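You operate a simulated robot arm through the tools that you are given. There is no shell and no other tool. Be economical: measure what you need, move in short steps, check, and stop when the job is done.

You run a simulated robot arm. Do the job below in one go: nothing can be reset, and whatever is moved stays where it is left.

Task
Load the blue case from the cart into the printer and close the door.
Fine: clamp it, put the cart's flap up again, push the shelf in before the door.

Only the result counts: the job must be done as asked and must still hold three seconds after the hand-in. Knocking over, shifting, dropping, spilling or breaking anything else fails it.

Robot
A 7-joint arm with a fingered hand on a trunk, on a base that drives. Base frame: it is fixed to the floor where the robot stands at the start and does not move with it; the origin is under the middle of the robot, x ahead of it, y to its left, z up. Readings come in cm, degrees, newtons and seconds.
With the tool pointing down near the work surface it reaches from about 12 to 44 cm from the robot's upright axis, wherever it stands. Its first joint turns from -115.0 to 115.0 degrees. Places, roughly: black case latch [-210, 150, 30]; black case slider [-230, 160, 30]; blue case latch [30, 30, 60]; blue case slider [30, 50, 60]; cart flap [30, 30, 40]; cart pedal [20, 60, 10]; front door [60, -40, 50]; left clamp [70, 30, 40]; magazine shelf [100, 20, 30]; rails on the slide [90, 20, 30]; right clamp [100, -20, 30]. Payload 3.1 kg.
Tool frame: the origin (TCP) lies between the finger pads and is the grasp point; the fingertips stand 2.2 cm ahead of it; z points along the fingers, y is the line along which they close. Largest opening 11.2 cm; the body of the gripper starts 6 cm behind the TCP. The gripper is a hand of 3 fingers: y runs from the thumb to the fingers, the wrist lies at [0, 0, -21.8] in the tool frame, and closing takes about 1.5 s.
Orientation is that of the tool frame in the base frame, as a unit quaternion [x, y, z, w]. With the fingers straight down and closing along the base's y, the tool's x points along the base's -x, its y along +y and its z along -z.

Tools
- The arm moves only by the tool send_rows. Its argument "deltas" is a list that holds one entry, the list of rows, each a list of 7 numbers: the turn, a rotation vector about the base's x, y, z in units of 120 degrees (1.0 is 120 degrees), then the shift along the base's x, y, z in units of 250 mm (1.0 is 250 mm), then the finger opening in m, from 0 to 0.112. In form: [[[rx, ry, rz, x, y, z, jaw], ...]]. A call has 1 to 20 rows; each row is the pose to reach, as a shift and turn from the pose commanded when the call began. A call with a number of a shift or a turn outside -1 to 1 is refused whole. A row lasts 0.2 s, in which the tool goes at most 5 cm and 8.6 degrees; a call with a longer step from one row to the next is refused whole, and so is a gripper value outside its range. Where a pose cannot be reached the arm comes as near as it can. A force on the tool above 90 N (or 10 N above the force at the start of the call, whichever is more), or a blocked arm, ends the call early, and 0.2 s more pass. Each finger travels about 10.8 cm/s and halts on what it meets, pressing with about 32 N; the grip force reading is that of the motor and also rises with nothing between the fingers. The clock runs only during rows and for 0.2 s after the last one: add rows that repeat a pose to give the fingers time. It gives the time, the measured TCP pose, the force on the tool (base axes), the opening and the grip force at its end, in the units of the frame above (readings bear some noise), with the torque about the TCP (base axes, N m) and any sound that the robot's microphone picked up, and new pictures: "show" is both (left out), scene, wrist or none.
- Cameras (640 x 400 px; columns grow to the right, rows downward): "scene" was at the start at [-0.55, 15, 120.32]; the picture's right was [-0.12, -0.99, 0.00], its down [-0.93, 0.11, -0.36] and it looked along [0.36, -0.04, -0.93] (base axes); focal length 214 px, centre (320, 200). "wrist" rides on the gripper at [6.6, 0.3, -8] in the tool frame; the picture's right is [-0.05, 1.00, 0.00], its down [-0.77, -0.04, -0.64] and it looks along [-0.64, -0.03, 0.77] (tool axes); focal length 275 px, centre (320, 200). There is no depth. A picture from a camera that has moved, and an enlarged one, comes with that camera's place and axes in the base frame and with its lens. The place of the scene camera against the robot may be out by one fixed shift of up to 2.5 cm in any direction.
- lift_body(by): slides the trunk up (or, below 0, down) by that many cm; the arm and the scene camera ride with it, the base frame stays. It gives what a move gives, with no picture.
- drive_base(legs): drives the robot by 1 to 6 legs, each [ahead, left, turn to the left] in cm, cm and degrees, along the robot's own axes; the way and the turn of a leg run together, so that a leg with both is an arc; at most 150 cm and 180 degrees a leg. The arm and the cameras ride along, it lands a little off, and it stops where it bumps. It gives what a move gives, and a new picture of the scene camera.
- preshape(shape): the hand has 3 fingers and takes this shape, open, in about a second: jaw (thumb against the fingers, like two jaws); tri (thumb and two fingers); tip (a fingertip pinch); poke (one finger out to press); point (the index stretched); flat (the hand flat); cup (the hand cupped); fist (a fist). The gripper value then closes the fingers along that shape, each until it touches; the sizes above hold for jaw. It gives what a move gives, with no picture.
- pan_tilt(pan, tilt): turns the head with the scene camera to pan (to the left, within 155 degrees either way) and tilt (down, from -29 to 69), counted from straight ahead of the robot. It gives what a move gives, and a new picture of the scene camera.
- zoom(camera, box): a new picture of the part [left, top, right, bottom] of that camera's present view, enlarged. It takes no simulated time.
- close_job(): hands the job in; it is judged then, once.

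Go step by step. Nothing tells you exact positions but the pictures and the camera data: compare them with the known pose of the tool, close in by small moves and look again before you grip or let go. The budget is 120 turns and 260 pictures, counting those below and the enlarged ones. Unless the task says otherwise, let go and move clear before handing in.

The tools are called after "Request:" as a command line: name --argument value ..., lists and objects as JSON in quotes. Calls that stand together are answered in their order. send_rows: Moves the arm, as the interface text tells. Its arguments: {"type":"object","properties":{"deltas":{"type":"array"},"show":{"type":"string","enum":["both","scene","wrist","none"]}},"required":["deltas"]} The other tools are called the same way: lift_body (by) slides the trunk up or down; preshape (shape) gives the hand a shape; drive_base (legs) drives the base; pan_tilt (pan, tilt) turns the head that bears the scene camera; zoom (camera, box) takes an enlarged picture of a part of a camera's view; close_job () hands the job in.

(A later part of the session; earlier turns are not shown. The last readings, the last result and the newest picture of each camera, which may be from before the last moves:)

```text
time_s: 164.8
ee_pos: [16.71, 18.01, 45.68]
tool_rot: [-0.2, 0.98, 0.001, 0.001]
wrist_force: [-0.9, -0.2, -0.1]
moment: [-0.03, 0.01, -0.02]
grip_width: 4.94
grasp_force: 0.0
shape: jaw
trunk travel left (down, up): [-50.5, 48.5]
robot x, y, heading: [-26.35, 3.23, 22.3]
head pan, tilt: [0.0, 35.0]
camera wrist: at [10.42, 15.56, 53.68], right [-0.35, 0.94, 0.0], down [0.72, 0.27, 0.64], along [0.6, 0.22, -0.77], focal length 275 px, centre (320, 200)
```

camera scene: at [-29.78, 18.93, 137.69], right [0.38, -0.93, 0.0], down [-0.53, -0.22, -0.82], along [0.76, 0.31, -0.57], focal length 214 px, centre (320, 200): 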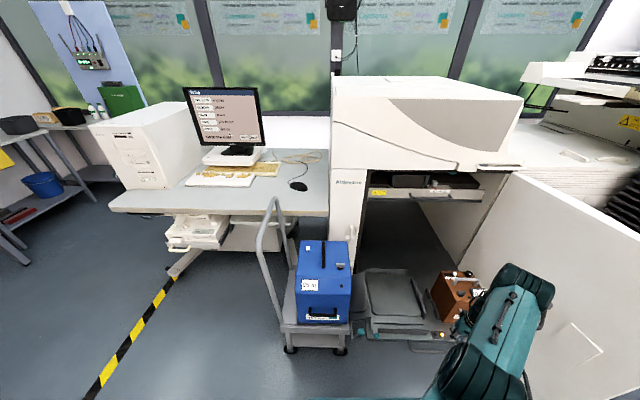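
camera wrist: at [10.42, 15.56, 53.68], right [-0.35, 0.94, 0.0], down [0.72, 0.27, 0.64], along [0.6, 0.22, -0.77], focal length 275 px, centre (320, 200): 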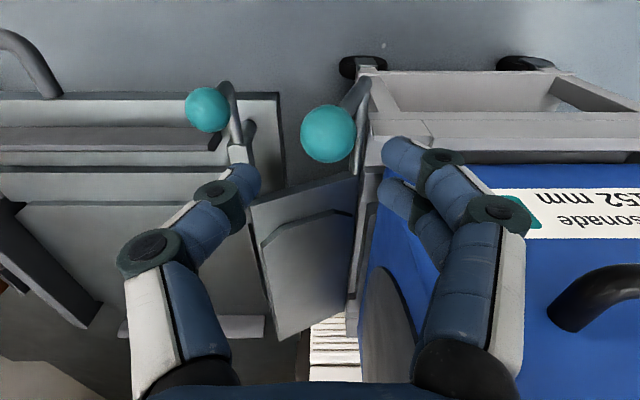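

Request:
send_rows --deltas '[[[0, 0, 0, 0, 0, -0.08, 0.05], [0, 0, 0, -0.01, 0, -0.15, 0.05], [0, 0, 0, -0.01, 0, -0.15, 0.03], [0, 0, 0, -0.01, 0, -0.15, 0.015], [0, 0, 0, -0.01, 0, -0.15, 0.01], [0, 0, 0, -0.01, 0, -0.15, 0.01]]]' --show "none"

Request:
send_rows --deltas '[[[0, 0, 0, -0.02, 0.045, 0.0, 0.01], [0, 0, 0, -0.035, 0.085, 0.0, 0.01], [0, 0, 0, -0.05, 0.13, -0.0, 0.01], [0, 0, 0, -0.07, 0.17, -0.015, 0.01], [0, 0, 0, -0.085, 0.21, -0.03, 0.01], [0, 0, 0, -0.1, 0.25, -0.05, 0.01], [0, 0, 0, -0.113, 0.28, -0.07, 0.01], [0, 0, 0, -0.125, 0.31, -0.095, 0.01]]]' --show "wrist"

```text
time_s: 166.2
ee_pos: [16.38, 17.9, 41.9]
tool_rot: [-0.2, 0.98, 0.0, 0.001]
wrist_force: [-2.2, 1.4, 0.3]
moment: [0.03, 0.05, 0.06]
grip_width: 2.08
grasp_force: 31.6
shape: jaw
trunk travel left (down, up): [-50.5, 48.5]
robot x, y, heading: [-26.96, 3.38, 22.1]
head pan, tilt: [0.0, 35.0]
```

```text
time_s: 168.0
ee_pos: [13.39, 25.67, 39.66]
tool_rot: [-0.2, 0.98, 0.001, 0.001]
wrist_force: [17.9, -2.8, -0.2]
moment: [-0.87, -0.49, -0.3]
grip_width: 2.26
grasp_force: 32.2
shape: jaw
out of reach, approached as far as the arm can: row 8
trunk travel left (down, up): [-50.5, 48.5]
robot x, y, heading: [-26.75, 3.32, 22.3]
head pan, tilt: [0.0, 35.0]
camera wrist: at [7.1, 23.14, 47.71], right [-0.35, 0.94, 0.0], down [0.72, 0.27, 0.64], along [0.6, 0.22, -0.77], focal length 275 px, centre (320, 200)
```

wrist: 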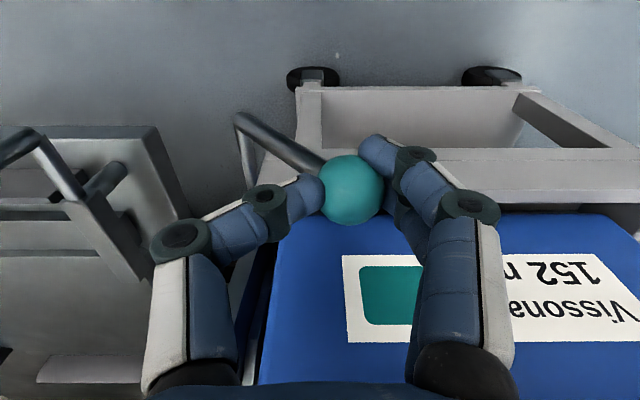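

Request:
send_rows --deltas '[[[0, 0, 0, 0, 0, 0, 0.03], [0, 0, 0, 0, 0, 0, 0.05], [0, 0, 0, 0, 0, 0.15, 0.05], [0, 0, 0, 0, 0, 0.3, 0.05], [0, 0, 0, 0.05, -0.15, 0.35, 0.05], [0, 0, 0, 0.12, -0.3, 0.35, 0.05], [0, 0, 0, 0.17, -0.45, 0.35, 0.05], [0, 0, 0, 0.2, -0.54, 0.35, 0.05], [0, 0, 0, 0.2, -0.54, 0.25, 0.05]]]' --show "wrist"

Request:
zoom --camera "wrist" --box '[220, 60, 440, 260]'

```text
time_s: 170.0
ee_pos: [18.48, 11.82, 46.08]
tool_rot: [-0.2, 0.98, 0.0, 0.0]
wrist_force: [-0.3, -0.7, 0.0]
moment: [0.02, -0.01, 0.02]
grip_width: 4.97
grasp_force: 0.0
shape: jaw
trunk travel left (down, up): [-50.5, 48.5]
robot x, y, heading: [-26.31, 3.47, 22.4]
head pan, tilt: [0.0, 35.0]
camera wrist: at [12.1, 9.44, 54.11], right [-0.35, 0.94, 0.0], down [0.72, 0.27, 0.64], along [0.6, 0.22, -0.77], focal length 275 px, centre (320, 200)
```

wrist: 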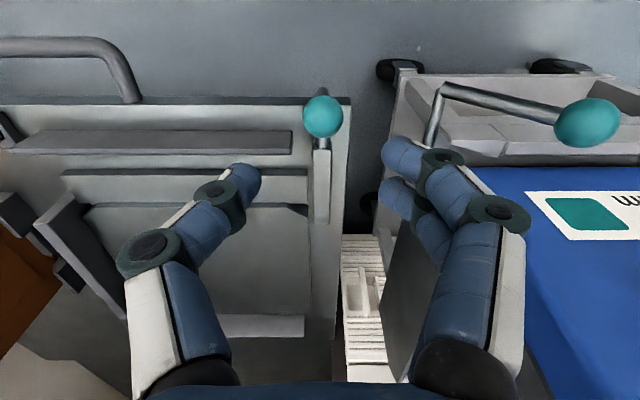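

```text
2.00 times, centred on (330, 160) of wrist
camera zoom: at [12.1, 9.44, 54.11], right [-0.35, 0.94, 0.0], down [0.72, 0.27, 0.64], along [0.6, 0.22, -0.77], focal length 551 px, centre (300, 280)
```

zoom: 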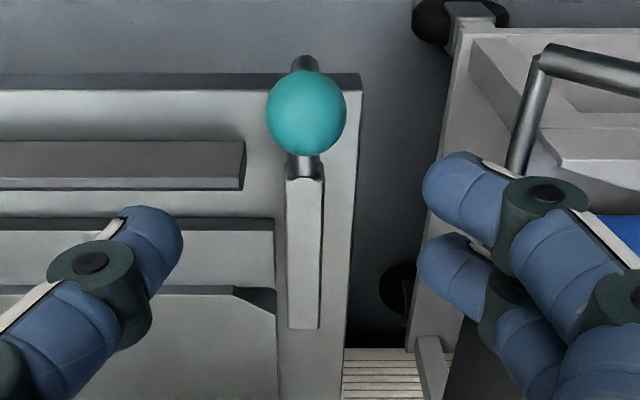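

The clamp bar stands on the shelf edge exactly where the flap and case must pass. I'll grip its ball and gently try swinging it outward (left).

Request:
send_rows --deltas '[[[0, 0, 0, -0.01, -0.008, -0.1, 0.05], [0, 0, 0, -0.02, -0.016, -0.2, 0.05], [0, 0, 0, -0.02, -0.016, -0.26, 0.05], [0, 0, 0, -0.02, -0.016, -0.26, 0.03], [0, 0, 0, -0.02, -0.016, -0.26, 0.015], [0, 0, 0, -0.02, -0.016, -0.26, 0.01]]]' --show "none"

Request:
send_rows --deltas '[[[0, 0, 0, -0.008, 0.018, 0, 0.01], [0, 0, 0, -0.015, 0.037, 0, 0.01], [0, 0, 0, -0.022, 0.055, 0, 0.01], [0, 0, 0, -0.03, 0.074, -0.005, 0.01]]]' --show "wrist"

```text
time_s: 171.4
ee_pos: [17.63, 11.55, 39.44]
tool_rot: [-0.2, 0.98, 0.0, 0.001]
wrist_force: [0.7, 1.5, 0.2]
moment: [0.03, 0.0, 0.01]
grip_width: 1.15
grasp_force: 0.1
shape: jaw
trunk travel left (down, up): [-50.5, 48.5]
robot x, y, heading: [-26.94, 2.96, 22.1]
head pan, tilt: [0.0, 35.0]
```

```text
time_s: 172.4
ee_pos: [16.85, 13.19, 39.35]
tool_rot: [-0.198, 0.98, 0.0, 0.001]
wrist_force: [2.5, -17.5, 6.6]
moment: [-0.33, -0.1, -0.18]
grip_width: 1.8
grasp_force: 0.1
shape: jaw
trunk travel left (down, up): [-50.5, 48.5]
robot x, y, heading: [-26.71, 3.48, 22.1]
head pan, tilt: [0.0, 35.0]
camera wrist: at [10.59, 10.78, 47.47], right [-0.35, 0.94, 0.0], down [0.72, 0.27, 0.64], along [0.6, 0.22, -0.77], focal length 275 px, centre (320, 200)
```

wrist: 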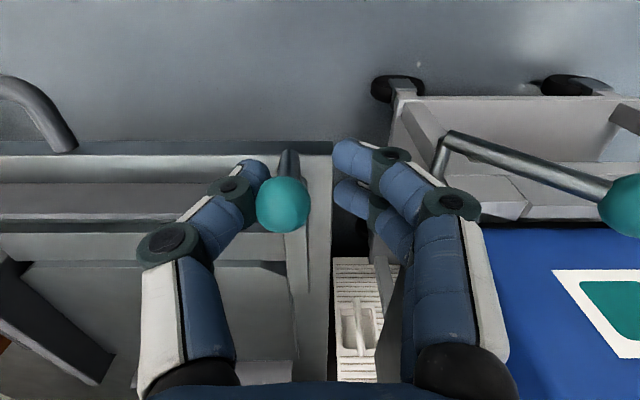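

Request:
send_rows --deltas '[[[0, 0, 0, 0.01, -0.025, 0, 0.025], [0, 0, 0, 0.022, -0.055, 0, 0.025], [0, 0, 0, 0.035, -0.085, 0, 0.025], [0, 0, 0, 0.045, -0.11, 0, 0.025], [0, 0, 0, 0.055, -0.135, 0, 0.025], [0, 0, 0, 0.065, -0.16, -0.005, 0.025], [0, 0, 0, 0.075, -0.185, -0.01, 0.025]]]' --show "wrist"

```text
time_s: 174.0
ee_pos: [18.31, 8.72, 39.26]
tool_rot: [-0.2, 0.98, 0.001, 0.0]
wrist_force: [0.0, 1.8, -0.5]
moment: [0.0, -0.01, -0.03]
grip_width: 2.6
grasp_force: 0.0
shape: jaw
out of reach, approached as far as the arm can: row 6, 7
trunk travel left (down, up): [-50.5, 48.5]
robot x, y, heading: [-26.77, 3.31, 22.2]
head pan, tilt: [0.0, 35.0]
camera wrist: at [11.99, 6.36, 47.32], right [-0.35, 0.94, 0.0], down [0.72, 0.27, 0.64], along [0.6, 0.22, -0.77], focal length 275 px, centre (320, 200)
```

wrist: 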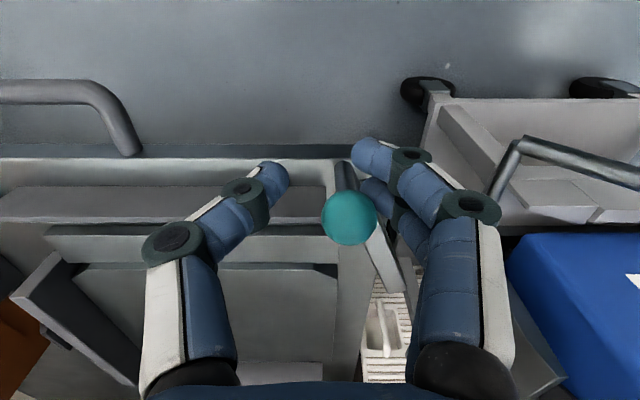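

The clamp is a lever on a vertical pivot: pushing the ball right swings the bar outward. I'll centre on the ball, grip it and follow the arc to open it.

Request:
send_rows --deltas '[[[0, 0, 0, 0, 0, 0, 0.05], [0, 0, 0, 0.02, 0.03, 0, 0.05], [0, 0, 0, 0.033, 0.067, 0, 0.05], [0, 0, 0, 0.033, 0.067, 0, 0.03], [0, 0, 0, 0.033, 0.067, 0, 0.015], [0, 0, 0, 0.033, 0.067, 0, 0.01], [0, 0, 0, 0.033, 0.067, 0, 0.01]]]' --show "wrist"

```text
time_s: 175.6
ee_pos: [18.43, 10.48, 39.44]
tool_rot: [-0.2, 0.98, -0.004, 0.002]
wrist_force: [-2.5, -1.5, -1.2]
moment: [0.0, 0.03, -0.01]
grip_width: 1.11
grasp_force: 0.0
shape: jaw
out of reach, approached as far as the arm can: row 2, 3, 4
trunk travel left (down, up): [-50.5, 48.5]
robot x, y, heading: [-26.58, 3.54, 22.3]
head pan, tilt: [0.0, 35.0]
camera wrist: at [12.17, 8.08, 47.38], right [-0.35, 0.94, -0.01], down [0.72, 0.27, 0.64], along [0.6, 0.22, -0.77], focal length 275 px, centre (320, 200)
```

wrist: 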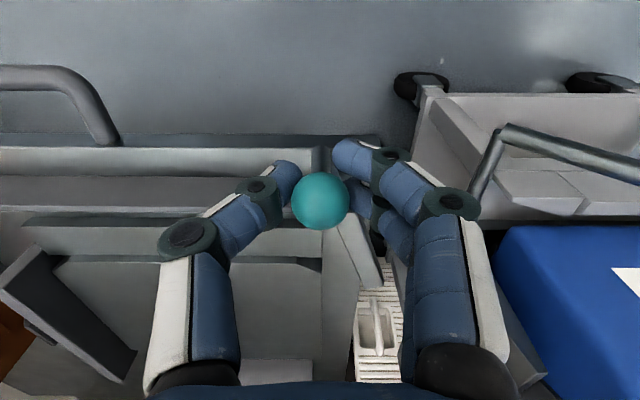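

Request:
send_rows --deltas '[[[0, 0, 0, 0.03, -0.024, 0, 0.0], [0, 0, 0, 0.063, -0.043, 0, 0.0], [0, 0, 0, 0.095, -0.052, 0, 0.0], [0, 0, 0, 0.129, -0.057, 0, 0.0], [0, 0, 0, 0.16, -0.055, 0, 0.0], [0, 0, 0, 0.194, -0.051, 0, 0.0]]]' --show "wrist"

```text
time_s: 177.0
ee_pos: [23.93, 9.2, 38.97]
tool_rot: [-0.2, 0.98, 0.002, -0.001]
wrist_force: [-8.8, -12.9, -20.5]
moment: [-0.01, 0.11, 0.26]
grip_width: 0.21
grasp_force: 31.9
shape: jaw
out of reach, approached as far as the arm can: row 1
trunk travel left (down, up): [-50.5, 48.5]
robot x, y, heading: [-26.82, 3.04, 22.4]
head pan, tilt: [0.0, 35.0]
camera wrist: at [17.74, 6.69, 47.05], right [-0.35, 0.94, 0.0], down [0.73, 0.27, 0.63], along [0.59, 0.22, -0.77], focal length 275 px, centre (320, 200)
```

wrist: 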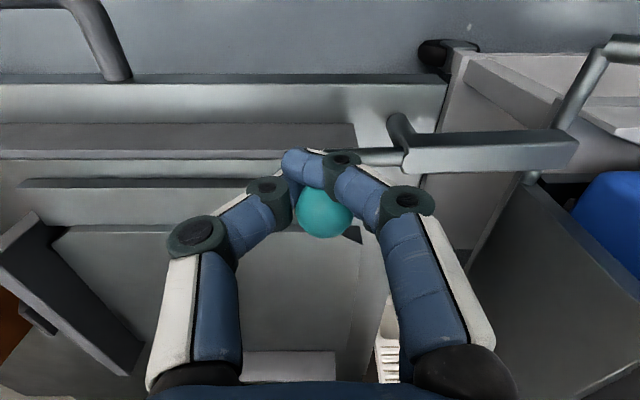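

The clamp bar now points outward, clear of the bay. I'll release the ball and go back to the cart's crank to lower the flap.

Request:
send_rows --deltas '[[[0, 0, 0, 0, 0, 0, 0.03], [0, 0, 0, 0, 0, 0, 0.045], [0, 0, 0, 0, 0, 0.1, 0.045], [0, 0, 0, 0, 0, 0.25, 0.045], [0, 0, 0, -0.05, 0.05, 0.4, 0.045], [0, 0, 0, -0.15, 0.15, 0.45, 0.045], [0, 0, 0, -0.25, 0.3, 0.45, 0.05], [0, 0, 0, -0.35, 0.45, 0.45, 0.05], [0, 0, 0, -0.4, 0.6, 0.45, 0.05], [0, 0, 0, -0.42, 0.7, 0.4, 0.05]]]' --show "wrist"

```text
time_s: 179.2
ee_pos: [13.19, 26.98, 49.26]
tool_rot: [-0.2, 0.98, -0.001, 0.001]
wrist_force: [0.3, -0.4, -0.8]
moment: [0.0, -0.02, 0.01]
grip_width: 4.96
grasp_force: 0.0
shape: jaw
trunk travel left (down, up): [-50.5, 48.5]
robot x, y, heading: [-26.76, 2.8, 22.4]
head pan, tilt: [0.0, 35.0]
camera wrist: at [7.06, 24.59, 57.31], right [-0.35, 0.94, 0.0], down [0.72, 0.27, 0.64], along [0.6, 0.22, -0.77], focal length 275 px, centre (320, 200)
```

wrist: 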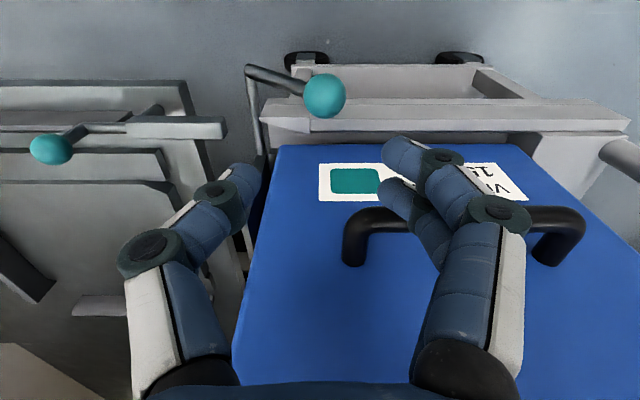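

Request:
send_rows --deltas '[[[0, 0, 0, -0.01, -0.0, -0.12, 0.06], [0, 0, 0, -0.02, -0.005, -0.24, 0.06], [0, 0, 0, -0.02, -0.005, -0.36, 0.06], [0, 0, 0, -0.02, -0.005, -0.41, 0.06], [0, 0, 0, -0.02, -0.005, -0.41, 0.035], [0, 0, 0, -0.02, -0.005, -0.41, 0.015], [0, 0, 0, -0.02, -0.005, -0.41, 0.01], [0, 0, 0, -0.02, -0.005, -0.41, 0.01]]]' --show "none"

Request:
send_rows --deltas '[[[0, 0, 0, 0.013, -0.031, 0.027, 0.01], [0, 0, 0, 0.026, -0.063, 0.05, 0.01], [0, 0, 0, 0.04, -0.098, 0.068, 0.01], [0, 0, 0, 0.054, -0.133, 0.084, 0.01], [0, 0, 0, 0.07, -0.17, 0.094, 0.01], [0, 0, 0, 0.085, -0.209, 0.102, 0.01], [0, 0, 0, 0.101, -0.248, 0.104, 0.01], [0, 0, 0, 0.117, -0.287, 0.102, 0.01], [0, 0, 0, 0.133, -0.326, 0.096, 0.01], [0, 0, 0, 0.155, -0.381, 0.076, 0.01], [0, 0, 0, 0.177, -0.433, 0.05, 0.01], [0, 0, 0, 0.19, -0.465, 0.03, 0.01], [0, 0, 0, 0.203, -0.497, 0.008, 0.01], [0, 0, 0, 0.21, -0.515, -0.01, 0.01]]]' --show "both"

```text
time_s: 181.0
ee_pos: [12.87, 26.53, 38.89]
tool_rot: [-0.199, 0.98, 0.001, 0.001]
wrist_force: [-2.0, -3.2, 3.4]
moment: [-0.58, -0.29, -0.01]
grip_width: 2.05
grasp_force: 31.6
shape: jaw
trunk travel left (down, up): [-50.5, 48.5]
robot x, y, heading: [-26.8, 2.95, 22.1]
head pan, tilt: [0.0, 35.0]
```

```text
time_s: 184.0
ee_pos: [17.76, 13.7, 39.12]
tool_rot: [-0.201, 0.98, -0.001, -0.001]
wrist_force: [-37.6, 17.8, 32.8]
moment: [1.71, 1.14, 0.5]
grip_width: 2.23
grasp_force: 31.8
shape: jaw
trunk travel left (down, up): [-50.5, 48.5]
robot x, y, heading: [-26.57, 3.13, 22.4]
head pan, tilt: [0.0, 35.0]
camera scene: at [-30.57, 18.92, 137.76], right [0.38, -0.93, 0.0], down [-0.53, -0.22, -0.82], along [0.76, 0.31, -0.57], focal length 214 px, centre (320, 200)
camera wrist: at [11.56, 11.32, 47.14], right [-0.35, 0.94, 0.0], down [0.72, 0.27, 0.63], along [0.59, 0.22, -0.77], focal length 275 px, centre (320, 200)
```

scene: 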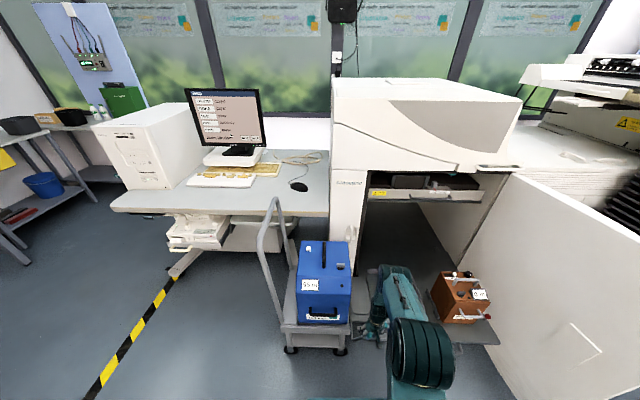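
wrist: 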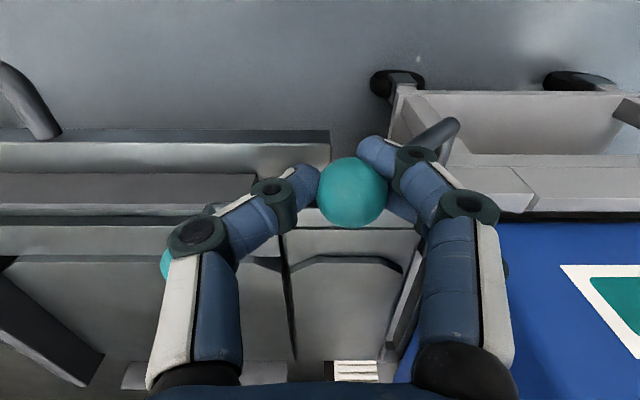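

The flap now lies flat, bridging to the shelf, with the plates aligned. I'll release and check.

Request:
send_rows --deltas '[[[0, 0, 0, -0.01, 0.02, 0.03, 0.01], [0, 0, 0, -0.01, 0.02, 0.03, 0.03], [0, 0, 0, -0.01, 0.02, 0.03, 0.045], [0, 0, 0, -0.01, 0.02, 0.15, 0.045], [0, 0, 0, -0.01, 0.02, 0.3, 0.045], [0, 0, 0, -0.05, 0.0, 0.45, 0.06], [0, 0, 0, -0.1, -0.0, 0.6, 0.08], [0, 0, 0, -0.1, -0.0, 0.78, 0.112], [0, 0, 0, -0.1, -0.0, 0.95, 0.112]]]' --show "wrist"

Request:
zoom --camera "wrist" --box '[160, 60, 480, 280]'

```text
time_s: 186.0
ee_pos: [15.75, 14.23, 62.41]
tool_rot: [-0.2, 0.98, 0.0, 0.001]
wrist_force: [0.9, -1.2, 0.5]
moment: [-0.03, -0.03, -0.04]
grip_width: 11.19
grasp_force: 0.0
shape: jaw
trunk travel left (down, up): [-50.5, 48.5]
robot x, y, heading: [-26.86, 3.12, 22.4]
head pan, tilt: [0.0, 35.0]
camera wrist: at [9.46, 11.61, 70.51], right [-0.35, 0.94, 0.0], down [0.72, 0.27, 0.64], along [0.6, 0.22, -0.77], focal length 275 px, centre (320, 200)
```

wrist: 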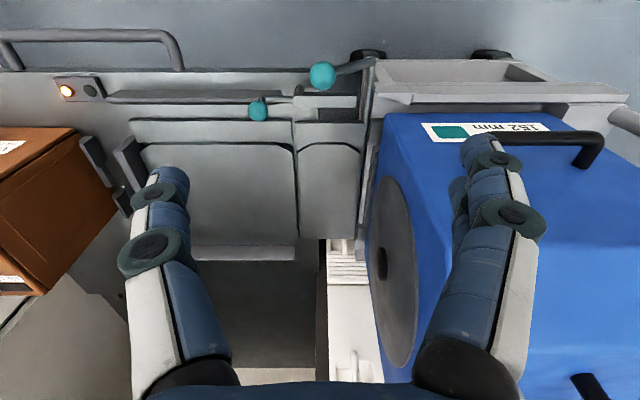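

```text
1.82 times, centred on (320, 170) of wrist
camera zoom: at [9.46, 11.61, 70.51], right [-0.35, 0.94, 0.0], down [0.72, 0.27, 0.64], along [0.6, 0.22, -0.77], focal length 500 px, centre (320, 254)
```

zoom: 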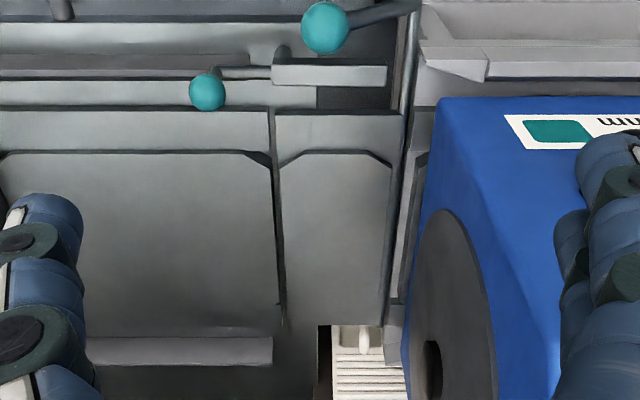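

Flap is flat and aligned. Before dragging I want to check the cart's brake pedal.

Request:
pan_tilt --pan 10 --tilt 45

Request:
zoom --camera "scene" --box '[260, 170, 420, 330]'

```text
time_s: 186.7
ee_pos: [15.7, 13.95, 62.4]
tool_rot: [-0.2, 0.98, 0.001, 0.001]
wrist_force: [0.3, 0.3, 0.1]
moment: [-0.02, 0.01, 0.0]
grip_width: 11.19
grasp_force: 0.0
shape: jaw
trunk travel left (down, up): [-50.5, 48.5]
robot x, y, heading: [-26.72, 3.48, 22.2]
head pan, tilt: [10.0, 45.0]
camera scene: at [-31.17, 19.92, 136.21], right [0.53, -0.85, 0.0], down [-0.6, -0.38, -0.71], along [0.6, 0.38, -0.71], focal length 214 px, centre (320, 200)
```

scene: 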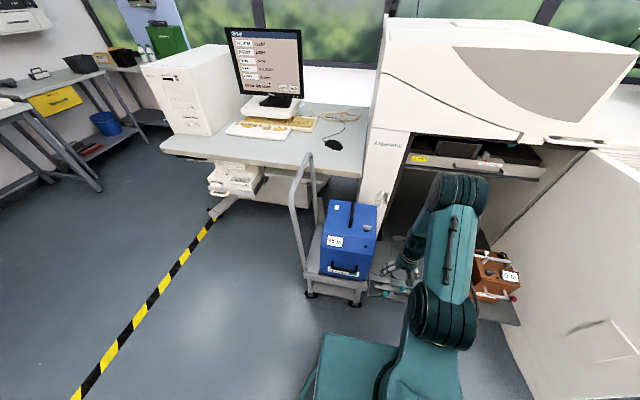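

```text
2.50 times, centred on (340, 250) of scene
camera zoom: at [-31.17, 19.92, 136.21], right [0.53, -0.85, 0.0], down [-0.6, -0.38, -0.71], along [0.6, 0.38, -0.71], focal length 536 px, centre (270, 75)
```

zoom: 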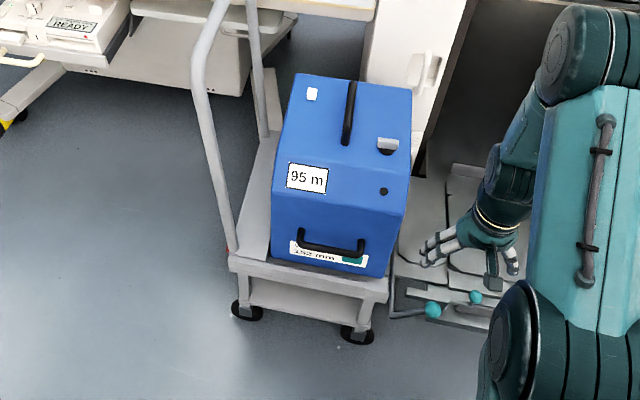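

Request:
drive_base --legs '[[-12, 0, 0], [0, 50, 0]]'

Request:
pan_tilt --pan -12 --tilt 45

Request:
zoom --camera "scene" --box '[240, 130, 440, 310]'

```text
time_s: 190.5
ee_pos: [-14.1, 56.46, 62.33]
tool_rot: [-0.195, 0.981, 0.001, 0.001]
wrist_force: [0.9, -1.1, -0.6]
moment: [0.01, -0.03, 0.03]
grip_width: 11.21
grasp_force: 0.0
shape: jaw
trunk travel left (down, up): [-50.5, 48.5]
robot x, y, heading: [-56.6, 45.8, 21.9]
head pan, tilt: [10.0, 45.0]
camera scene: at [-60.95, 62.66, 136.2], right [0.53, -0.85, 0.0], down [-0.6, -0.37, -0.71], along [0.6, 0.37, -0.71], focal length 214 px, centre (320, 200)
```

scene: 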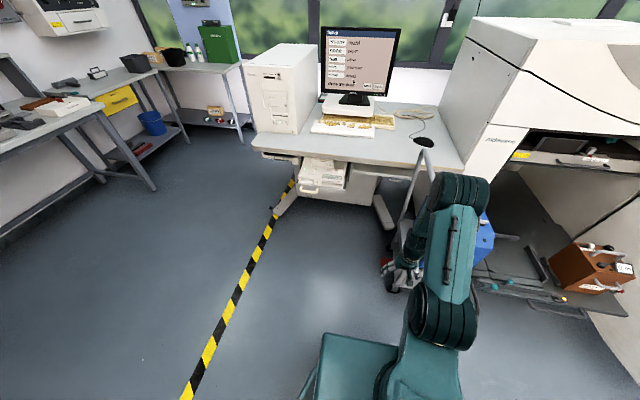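

```text
time_s: 191.4
ee_pos: [-14.06, 56.31, 62.38]
tool_rot: [-0.195, 0.981, 0.001, 0.0]
wrist_force: [-0.4, 1.4, 0.3]
moment: [0.0, -0.01, 0.03]
grip_width: 11.21
grasp_force: 0.0
shape: jaw
trunk travel left (down, up): [-50.5, 48.5]
robot x, y, heading: [-56.84, 45.83, 21.6]
head pan, tilt: [-12.0, 45.0]
camera scene: at [-59.84, 59.72, 136.21], right [0.17, -0.99, 0.0], down [-0.7, -0.12, -0.71], along [0.7, 0.12, -0.71], focal length 214 px, centre (320, 200)
```

scene: 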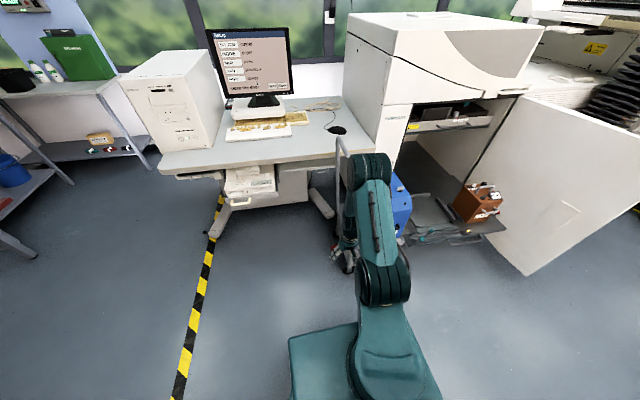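

```text
2.22 times, centred on (340, 220) of scene
camera zoom: at [-59.84, 59.72, 136.21], right [0.17, -0.99, 0.0], down [-0.7, -0.12, -0.71], along [0.7, 0.12, -0.71], focal length 477 px, centre (276, 156)
```

zoom: 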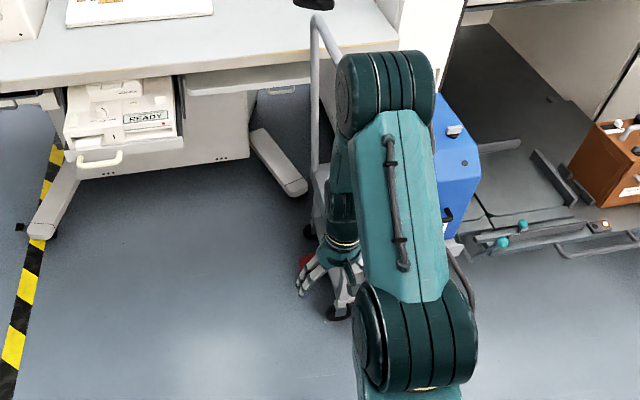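

Request:
send_rows --deltas '[[[0, 0, 0, 0.0, 0.03, 0, 0.112]]]' --show "wrist"

Request:
zoom --camera "wrist" --box '[200, 60, 360, 220]'

```text
time_s: 191.8
ee_pos: [-14.09, 57.06, 62.48]
tool_rot: [-0.197, 0.98, 0.0, 0.001]
wrist_force: [0.9, -0.3, 0.8]
moment: [0.01, 0.0, 0.0]
grip_width: 11.2
grasp_force: 0.0
shape: jaw
trunk travel left (down, up): [-50.5, 48.5]
robot x, y, heading: [-56.7, 45.72, 21.8]
head pan, tilt: [-12.0, 45.0]
camera wrist: at [-20.26, 54.76, 70.45], right [-0.34, 0.94, 0.0], down [0.73, 0.26, 0.64], along [0.6, 0.22, -0.77], focal length 275 px, centre (320, 200)
```

wrist: 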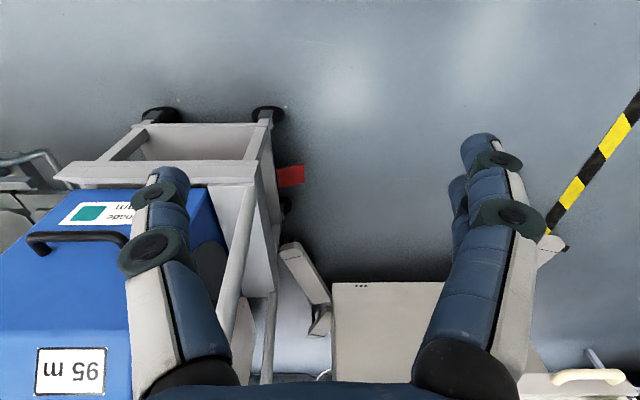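

```text
2.50 times, centred on (280, 140) of wrist
camera zoom: at [-20.26, 54.76, 70.45], right [-0.34, 0.94, 0.0], down [0.73, 0.26, 0.64], along [0.6, 0.22, -0.77], focal length 688 px, centre (420, 350)
```

zoom: 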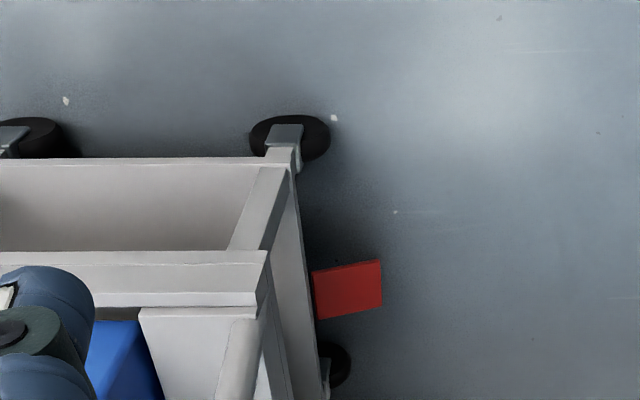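

Request:
lift_body --by -36

Request:
send_rows --deltas '[[[0.025, -0.062, 0, 0, 0, 0, 0.112], [0.05, -0.124, 0, 0, 0, 0, 0.112], [0.075, -0.186, 0, 0, 0, 0, 0.112], [0.1, -0.248, 0, 0, 0, 0.0, 0.112]]]' --show "wrist"

Request:
zoom --camera "wrist" --box '[180, 60, 400, 220]'

```text
time_s: 195.3
ee_pos: [-13.94, 57.15, 26.5]
tool_rot: [-0.195, 0.981, 0.001, 0.001]
wrist_force: [0.0, 0.0, -0.2]
moment: [-0.01, -0.01, 0.03]
grip_width: 11.18
grasp_force: 0.0
shape: jaw
trunk travel left (down, up): [-14.5, 84.5]
robot x, y, heading: [-56.63, 45.9, 21.9]
head pan, tilt: [-12.0, 45.0]
```

```text
time_s: 196.3
ee_pos: [-13.87, 57.14, 26.58]
tool_rot: [-0.187, 0.943, 0.052, 0.272]
wrist_force: [-0.7, -0.7, 0.0]
moment: [0.02, 0.04, -0.05]
grip_width: 11.18
grasp_force: 0.0
shape: jaw
trunk travel left (down, up): [-14.5, 84.5]
robot x, y, heading: [-56.48, 46.02, 21.7]
head pan, tilt: [-12.0, 45.0]
camera wrist: at [-23.27, 53.52, 29.7], right [-0.34, 0.94, 0.02], down [0.3, 0.09, 0.95], along [0.89, 0.33, -0.31], focal length 275 px, centre (320, 200)
```

wrist: 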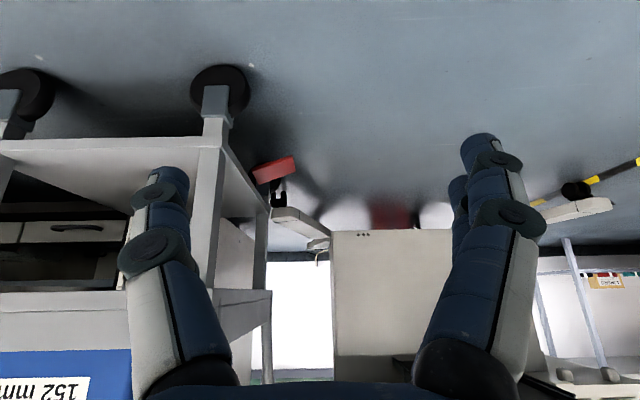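

```text
2.50 times, centred on (290, 140) of wrist
camera zoom: at [-23.27, 53.52, 29.7], right [-0.34, 0.94, 0.02], down [0.3, 0.09, 0.95], along [0.89, 0.33, -0.31], focal length 688 px, centre (395, 350)
```

zoom: 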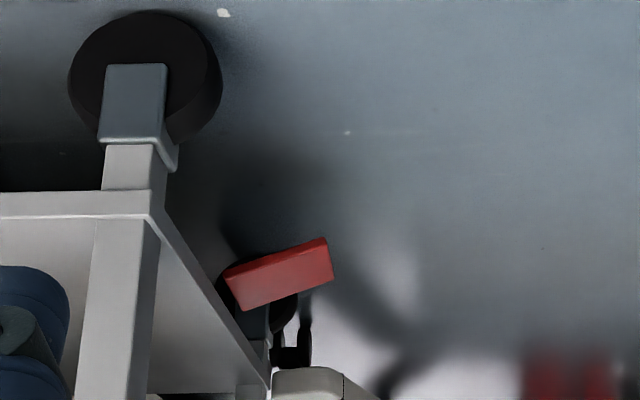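

The pedal is tilted down at its outer end (pressed), so the brake is most likely on. I'll return to the stand in front of the cart, to hook the case's handle and drag it across by driving sideways.

Request:
send_rows --deltas '[[[-0.025, 0.062, 0, 0, 0, 0.1, 0.08], [-0.05, 0.124, 0, 0, 0, 0.2, 0.07], [-0.075, 0.186, 0, 0, 0, 0.3, 0.07], [-0.1, 0.248, 0, 0, 0, 0.45, 0.07], [-0.1, 0.248, 0, 0, 0, 0.6, 0.07], [-0.1, 0.248, 0, 0, 0, 0.8, 0.07], [-0.1, 0.248, 0, 0, 0, 0.95, 0.07]]]' --show "none"

Request:
lift_body --by 30

Request:
drive_base --legs '[[0, -40, 0.4], [29, 0, 0]]'

Request:
send_rows --deltas '[[[0, 0, 0, 0.0, 0.0, 0, 0.07]]]' --show "wrist"

```text
time_s: 197.9
ee_pos: [-14.12, 57.32, 50.23]
tool_rot: [-0.195, 0.981, 0.0, 0.002]
wrist_force: [0.7, -0.3, -0.5]
moment: [-0.01, -0.03, -0.03]
grip_width: 7.03
grasp_force: 0.0
shape: jaw
trunk travel left (down, up): [-14.5, 84.5]
robot x, y, heading: [-56.53, 46.07, 21.6]
head pan, tilt: [-12.0, 45.0]
```

```text
time_s: 200.9
ee_pos: [-14.07, 57.4, 80.2]
tool_rot: [-0.195, 0.981, 0.0, 0.001]
wrist_force: [-0.7, 0.6, 0.4]
moment: [-0.01, 0.02, -0.04]
grip_width: 7.04
grasp_force: 0.1
shape: jaw
trunk travel left (down, up): [-44.5, 54.5]
robot x, y, heading: [-56.47, 45.68, 21.8]
head pan, tilt: [-12.0, 45.0]
```

```text
time_s: 204.9
ee_pos: [27.17, 32.3, 80.19]
tool_rot: [-0.204, 0.979, 0.0, 0.001]
wrist_force: [0.1, 0.3, -0.1]
moment: [-0.01, 0.0, 0.02]
grip_width: 7.03
grasp_force: 0.0
shape: jaw
trunk travel left (down, up): [-44.5, 54.5]
robot x, y, heading: [-15.28, 20.04, 22.5]
head pan, tilt: [-12.0, 45.0]
camera scene: at [-18.69, 33.99, 130.21], right [0.18, -0.98, 0.0], down [-0.7, -0.13, -0.71], along [0.69, 0.13, -0.71], focal length 214 px, centre (320, 200)
```

scene: 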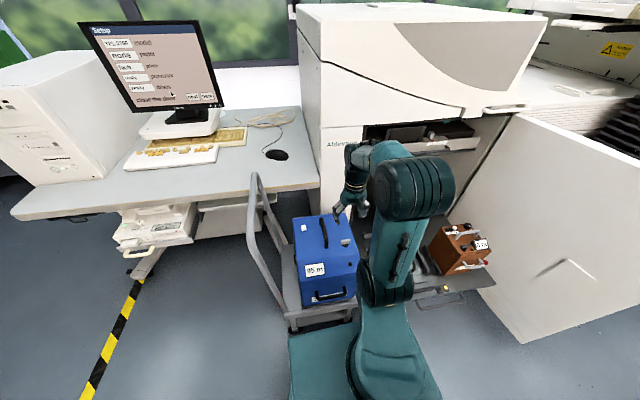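

```text
time_s: 205.3
ee_pos: [27.25, 32.31, 80.15]
tool_rot: [-0.204, 0.979, 0.0, 0.001]
wrist_force: [-0.7, -0.2, 0.0]
moment: [0.01, 0.0, -0.04]
grip_width: 7.05
grasp_force: 0.1
shape: jaw
trunk travel left (down, up): [-44.5, 54.5]
robot x, y, heading: [-15.2, 20.36, 22.6]
head pan, tilt: [-12.0, 45.0]
camera wrist: at [20.86, 29.84, 88.24], right [-0.36, 0.93, 0.0], down [0.72, 0.27, 0.64], along [0.6, 0.23, -0.77], focal length 275 px, centre (320, 200)
```

wrist: 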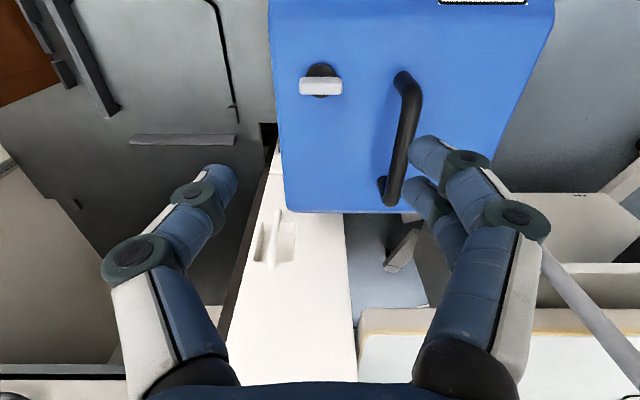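

Request:
send_rows --deltas '[[[0, 0, 0, 0.05, 0.12, 0, 0.07], [0, 0, 0, 0.1, 0.24, 0, 0.07], [0, 0, 0, 0.15, 0.36, -0.1, 0.07], [0, 0, 0, 0.15, 0.36, -0.25, 0.07], [0, 0, 0, 0.15, 0.36, -0.35, 0.07], [0, 0, 0, 0.15, 0.36, -0.35, 0.07]]]' --show "wrist"

```text
time_s: 206.8
ee_pos: [30.96, 41.55, 71.45]
tool_rot: [-0.203, 0.979, 0.0, 0.0]
wrist_force: [-0.7, -0.6, -0.1]
moment: [0.0, 0.01, 0.01]
grip_width: 7.04
grasp_force: 0.1
shape: jaw
trunk travel left (down, up): [-44.5, 54.5]
robot x, y, heading: [-15.36, 20.07, 22.4]
head pan, tilt: [-12.0, 45.0]
camera wrist: at [24.73, 38.99, 79.46], right [-0.35, 0.93, 0.0], down [0.72, 0.27, 0.64], along [0.6, 0.23, -0.77], focal length 275 px, centre (320, 200)
```

wrist: 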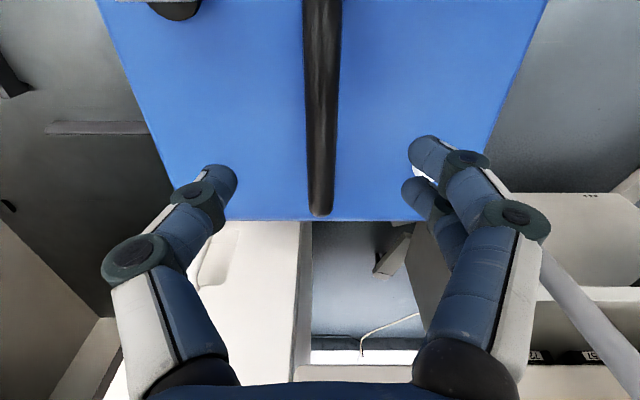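

Request:
send_rows --deltas '[[[0, 0, 0, 0, 0, -0.1, 0.07], [0, 0, 0, 0, 0, -0.2, 0.07], [0, 0, 0, 0, 0, -0.248, 0.07], [0, 0, 0, 0, 0, -0.248, 0.05], [0, 0, 0, 0, 0, -0.248, 0.02], [0, 0, 0, 0, 0, -0.248, 0.0], [0, 0, 0, 0, 0, -0.248, 0.0], [0, 0, 0, 0, 0, -0.248, 0.0], [0, 0, 0, 0, 0, -0.23, 0.0]]]' --show "wrist"

```text
time_s: 208.8
ee_pos: [30.95, 41.44, 65.5]
tool_rot: [-0.204, 0.979, -0.002, -0.005]
wrist_force: [-1.4, -3.3, 0.0]
moment: [-0.01, -0.04, -0.04]
grip_width: 0.0
grasp_force: 32.3
shape: jaw
trunk travel left (down, up): [-44.5, 54.5]
robot x, y, heading: [-14.89, 20.27, 22.6]
head pan, tilt: [-12.0, 45.0]
camera wrist: at [24.78, 38.95, 73.5], right [-0.36, 0.93, 0.0], down [0.73, 0.28, 0.63], along [0.59, 0.22, -0.78], focal length 275 px, centre (320, 200)
```

wrist: 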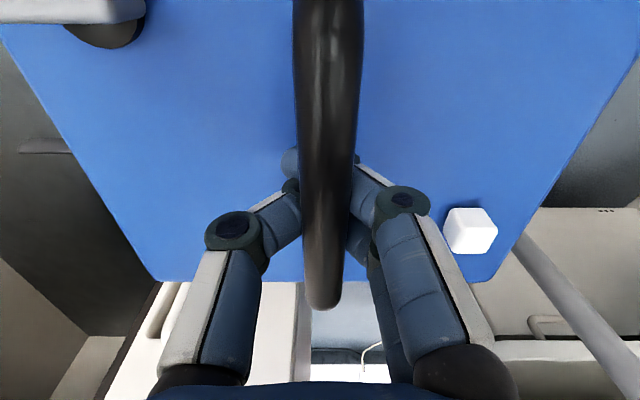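

Hooked. I'll take part of the weight and drag right a few centimetres as a test.

Request:
send_rows --deltas '[[[0, 0, 0, 0, 0, 0.02, 0.0], [0, 0, 0, 0, 0, 0.04, 0.0], [0, 0, 0, 0.01, -0.025, 0.04, 0.0], [0, 0, 0, 0.02, -0.05, 0.04, 0.0], [0, 0, 0, 0.03, -0.075, 0.04, 0.0], [0, 0, 0, 0.045, -0.11, 0.04, 0.0], [0, 0, 0, 0.06, -0.15, 0.04, 0.0], [0, 0, 0, 0.076, -0.185, 0.04, 0.0]]]' --show "both"

Request:
zoom --camera "scene" --box '[220, 170, 420, 340]'

```text
time_s: 210.6
ee_pos: [32.99, 36.64, 65.81]
tool_rot: [-0.203, 0.979, 0.0, -0.008]
wrist_force: [-1.0, -2.2, -88.5]
moment: [-0.22, -0.15, -0.07]
grip_width: 0.0
grasp_force: 32.2
shape: jaw
trunk travel left (down, up): [-44.5, 54.5]
robot x, y, heading: [-15.05, 20.08, 22.4]
head pan, tilt: [-12.0, 45.0]
camera scene: at [-17.66, 34.31, 130.18], right [0.18, -0.98, 0.0], down [-0.7, -0.13, -0.7], along [0.69, 0.13, -0.71], focal length 214 px, centre (320, 200)
camera wrist: at [26.85, 34.22, 74.07], right [-0.35, 0.94, 0.0], down [0.73, 0.28, 0.62], along [0.58, 0.22, -0.78], focal length 275 px, centre (320, 200)
```

scene: 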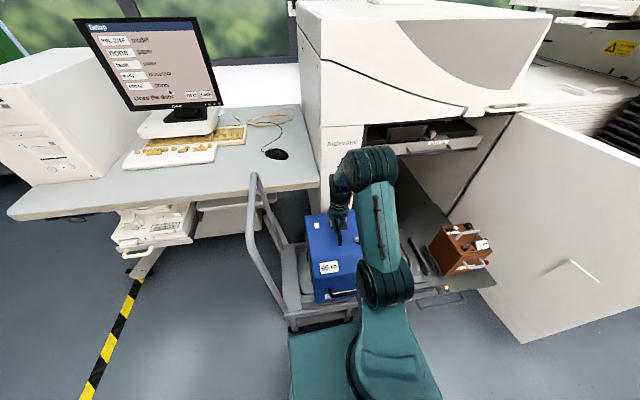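
wrist: 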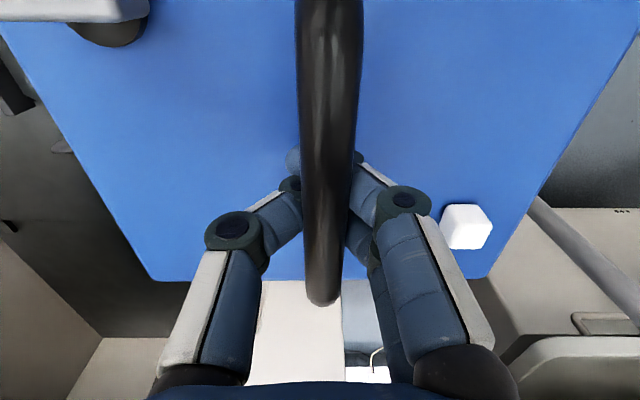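

```text
2.35 times, centred on (320, 255) of scene
camera zoom: at [-17.66, 34.31, 130.18], right [0.18, -0.98, 0.0], down [-0.7, -0.13, -0.7], along [0.69, 0.13, -0.71], focal length 505 px, centre (320, 71)
```

zoom: 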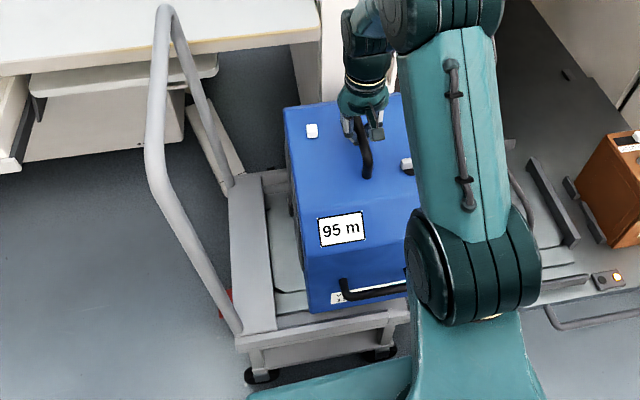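

The case slides easily with its weight mostly carried, and the cart stays put. I'll ease the tension a bit and drive right 14 cm.

Request:
send_rows --deltas '[[[0, 0, 0, 0, 0, -0.01, 0.0], [0, 0, 0, 0, 0, -0.015, 0.0]]]' --show "none"

Request:
drive_base --legs '[[0, -13, 0]]'

Request:
zoom --camera "scene" --box '[180, 170, 380, 340]'

```text
time_s: 211.2
ee_pos: [32.95, 36.79, 65.66]
tool_rot: [-0.203, 0.979, -0.001, -0.008]
wrist_force: [-0.6, -0.7, -82.6]
moment: [-0.16, -0.11, -0.04]
grip_width: 0.0
grasp_force: 32.3
shape: jaw
trunk travel left (down, up): [-44.5, 54.5]
robot x, y, heading: [-15.06, 20.68, 22.7]
head pan, tilt: [-12.0, 45.0]
```

```text
time_s: 212.4
ee_pos: [37.82, 25.29, 65.75]
tool_rot: [-0.208, 0.978, 0.0, -0.006]
wrist_force: [-8.8, -1.3, -67.7]
moment: [-0.12, -0.08, -0.07]
grip_width: 0.0
grasp_force: 31.7
shape: jaw
trunk travel left (down, up): [-44.5, 54.5]
robot x, y, heading: [-9.94, 8.16, 23.1]
head pan, tilt: [-12.0, 45.0]
camera scene: at [-13.14, 22.42, 130.18], right [0.19, -0.98, 0.0], down [-0.7, -0.14, -0.7], along [0.69, 0.13, -0.71], focal length 214 px, centre (320, 200)
```

scene: 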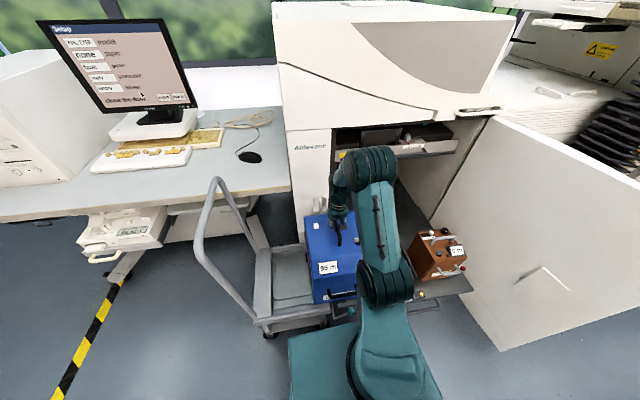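

```text
2.35 times, centred on (280, 255) of scene
camera zoom: at [-13.14, 22.42, 130.18], right [0.19, -0.98, 0.0], down [-0.7, -0.14, -0.7], along [0.69, 0.13, -0.71], focal length 505 px, centre (414, 71)
```

zoom: 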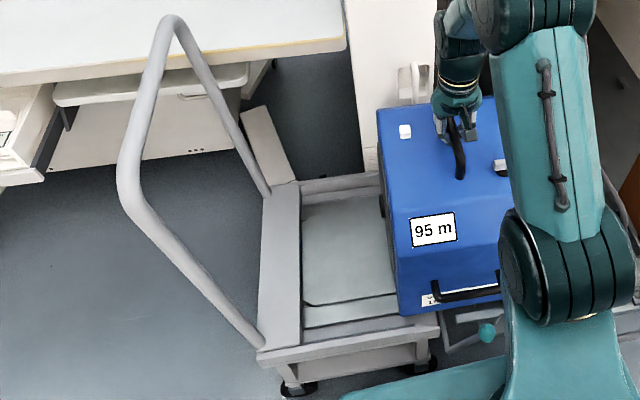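

Request:
drive_base --legs '[[0, -12, -0.7]]'

Request:
send_rows --deltas '[[[0, 0, 0, 0, 0, 0, 0.0]]]' --show "wrist"

Request:
zoom --camera "scene" --box '[220, 180, 440, 340]'

```text
time_s: 213.7
ee_pos: [42.25, 13.58, 65.79]
tool_rot: [-0.203, 0.979, -0.001, -0.008]
wrist_force: [-12.6, -2.4, -56.5]
moment: [-0.06, -0.12, 0.02]
grip_width: 0.0
grasp_force: 31.8
shape: jaw
trunk travel left (down, up): [-44.5, 54.5]
robot x, y, heading: [-5.76, -2.72, 22.2]
head pan, tilt: [-12.0, 45.0]
camera scene: at [-8.51, 11.12, 130.19], right [0.18, -0.98, 0.0], down [-0.7, -0.13, -0.7], along [0.69, 0.13, -0.71], focal length 214 px, centre (320, 200)
```

scene: 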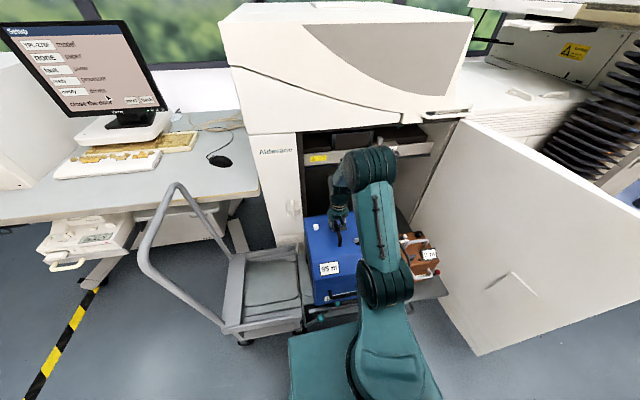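

```text
time_s: 214.1
ee_pos: [41.96, 13.39, 65.71]
tool_rot: [-0.203, 0.979, -0.001, -0.013]
wrist_force: [-14.5, -5.1, -55.3]
moment: [-0.03, -0.15, -0.01]
grip_width: 0.0
grasp_force: 31.5
shape: jaw
trunk travel left (down, up): [-44.5, 54.5]
robot x, y, heading: [-5.51, -2.9, 22.4]
head pan, tilt: [-12.0, 45.0]
camera wrist: at [35.87, 10.98, 73.89], right [-0.35, 0.94, 0.0], down [0.74, 0.28, 0.62], along [0.58, 0.22, -0.79], focal length 275 px, centre (320, 200)
```

wrist: 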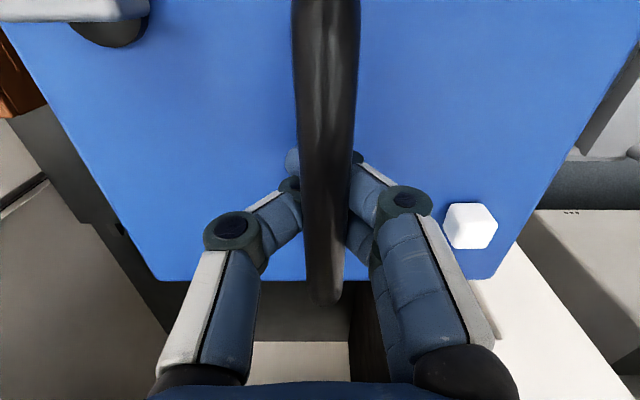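

```text
2.50 times, centred on (330, 260) of scene
camera zoom: at [-8.61, 11.09, 130.18], right [0.18, -0.98, 0.0], down [-0.7, -0.13, -0.7], along [0.69, 0.13, -0.71], focal length 536 px, centre (295, 50)
```

zoom: 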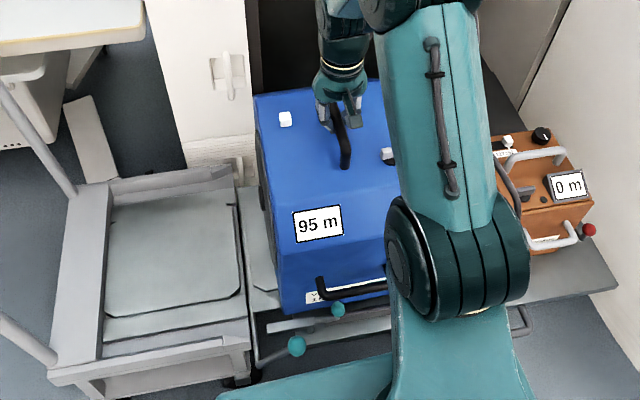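

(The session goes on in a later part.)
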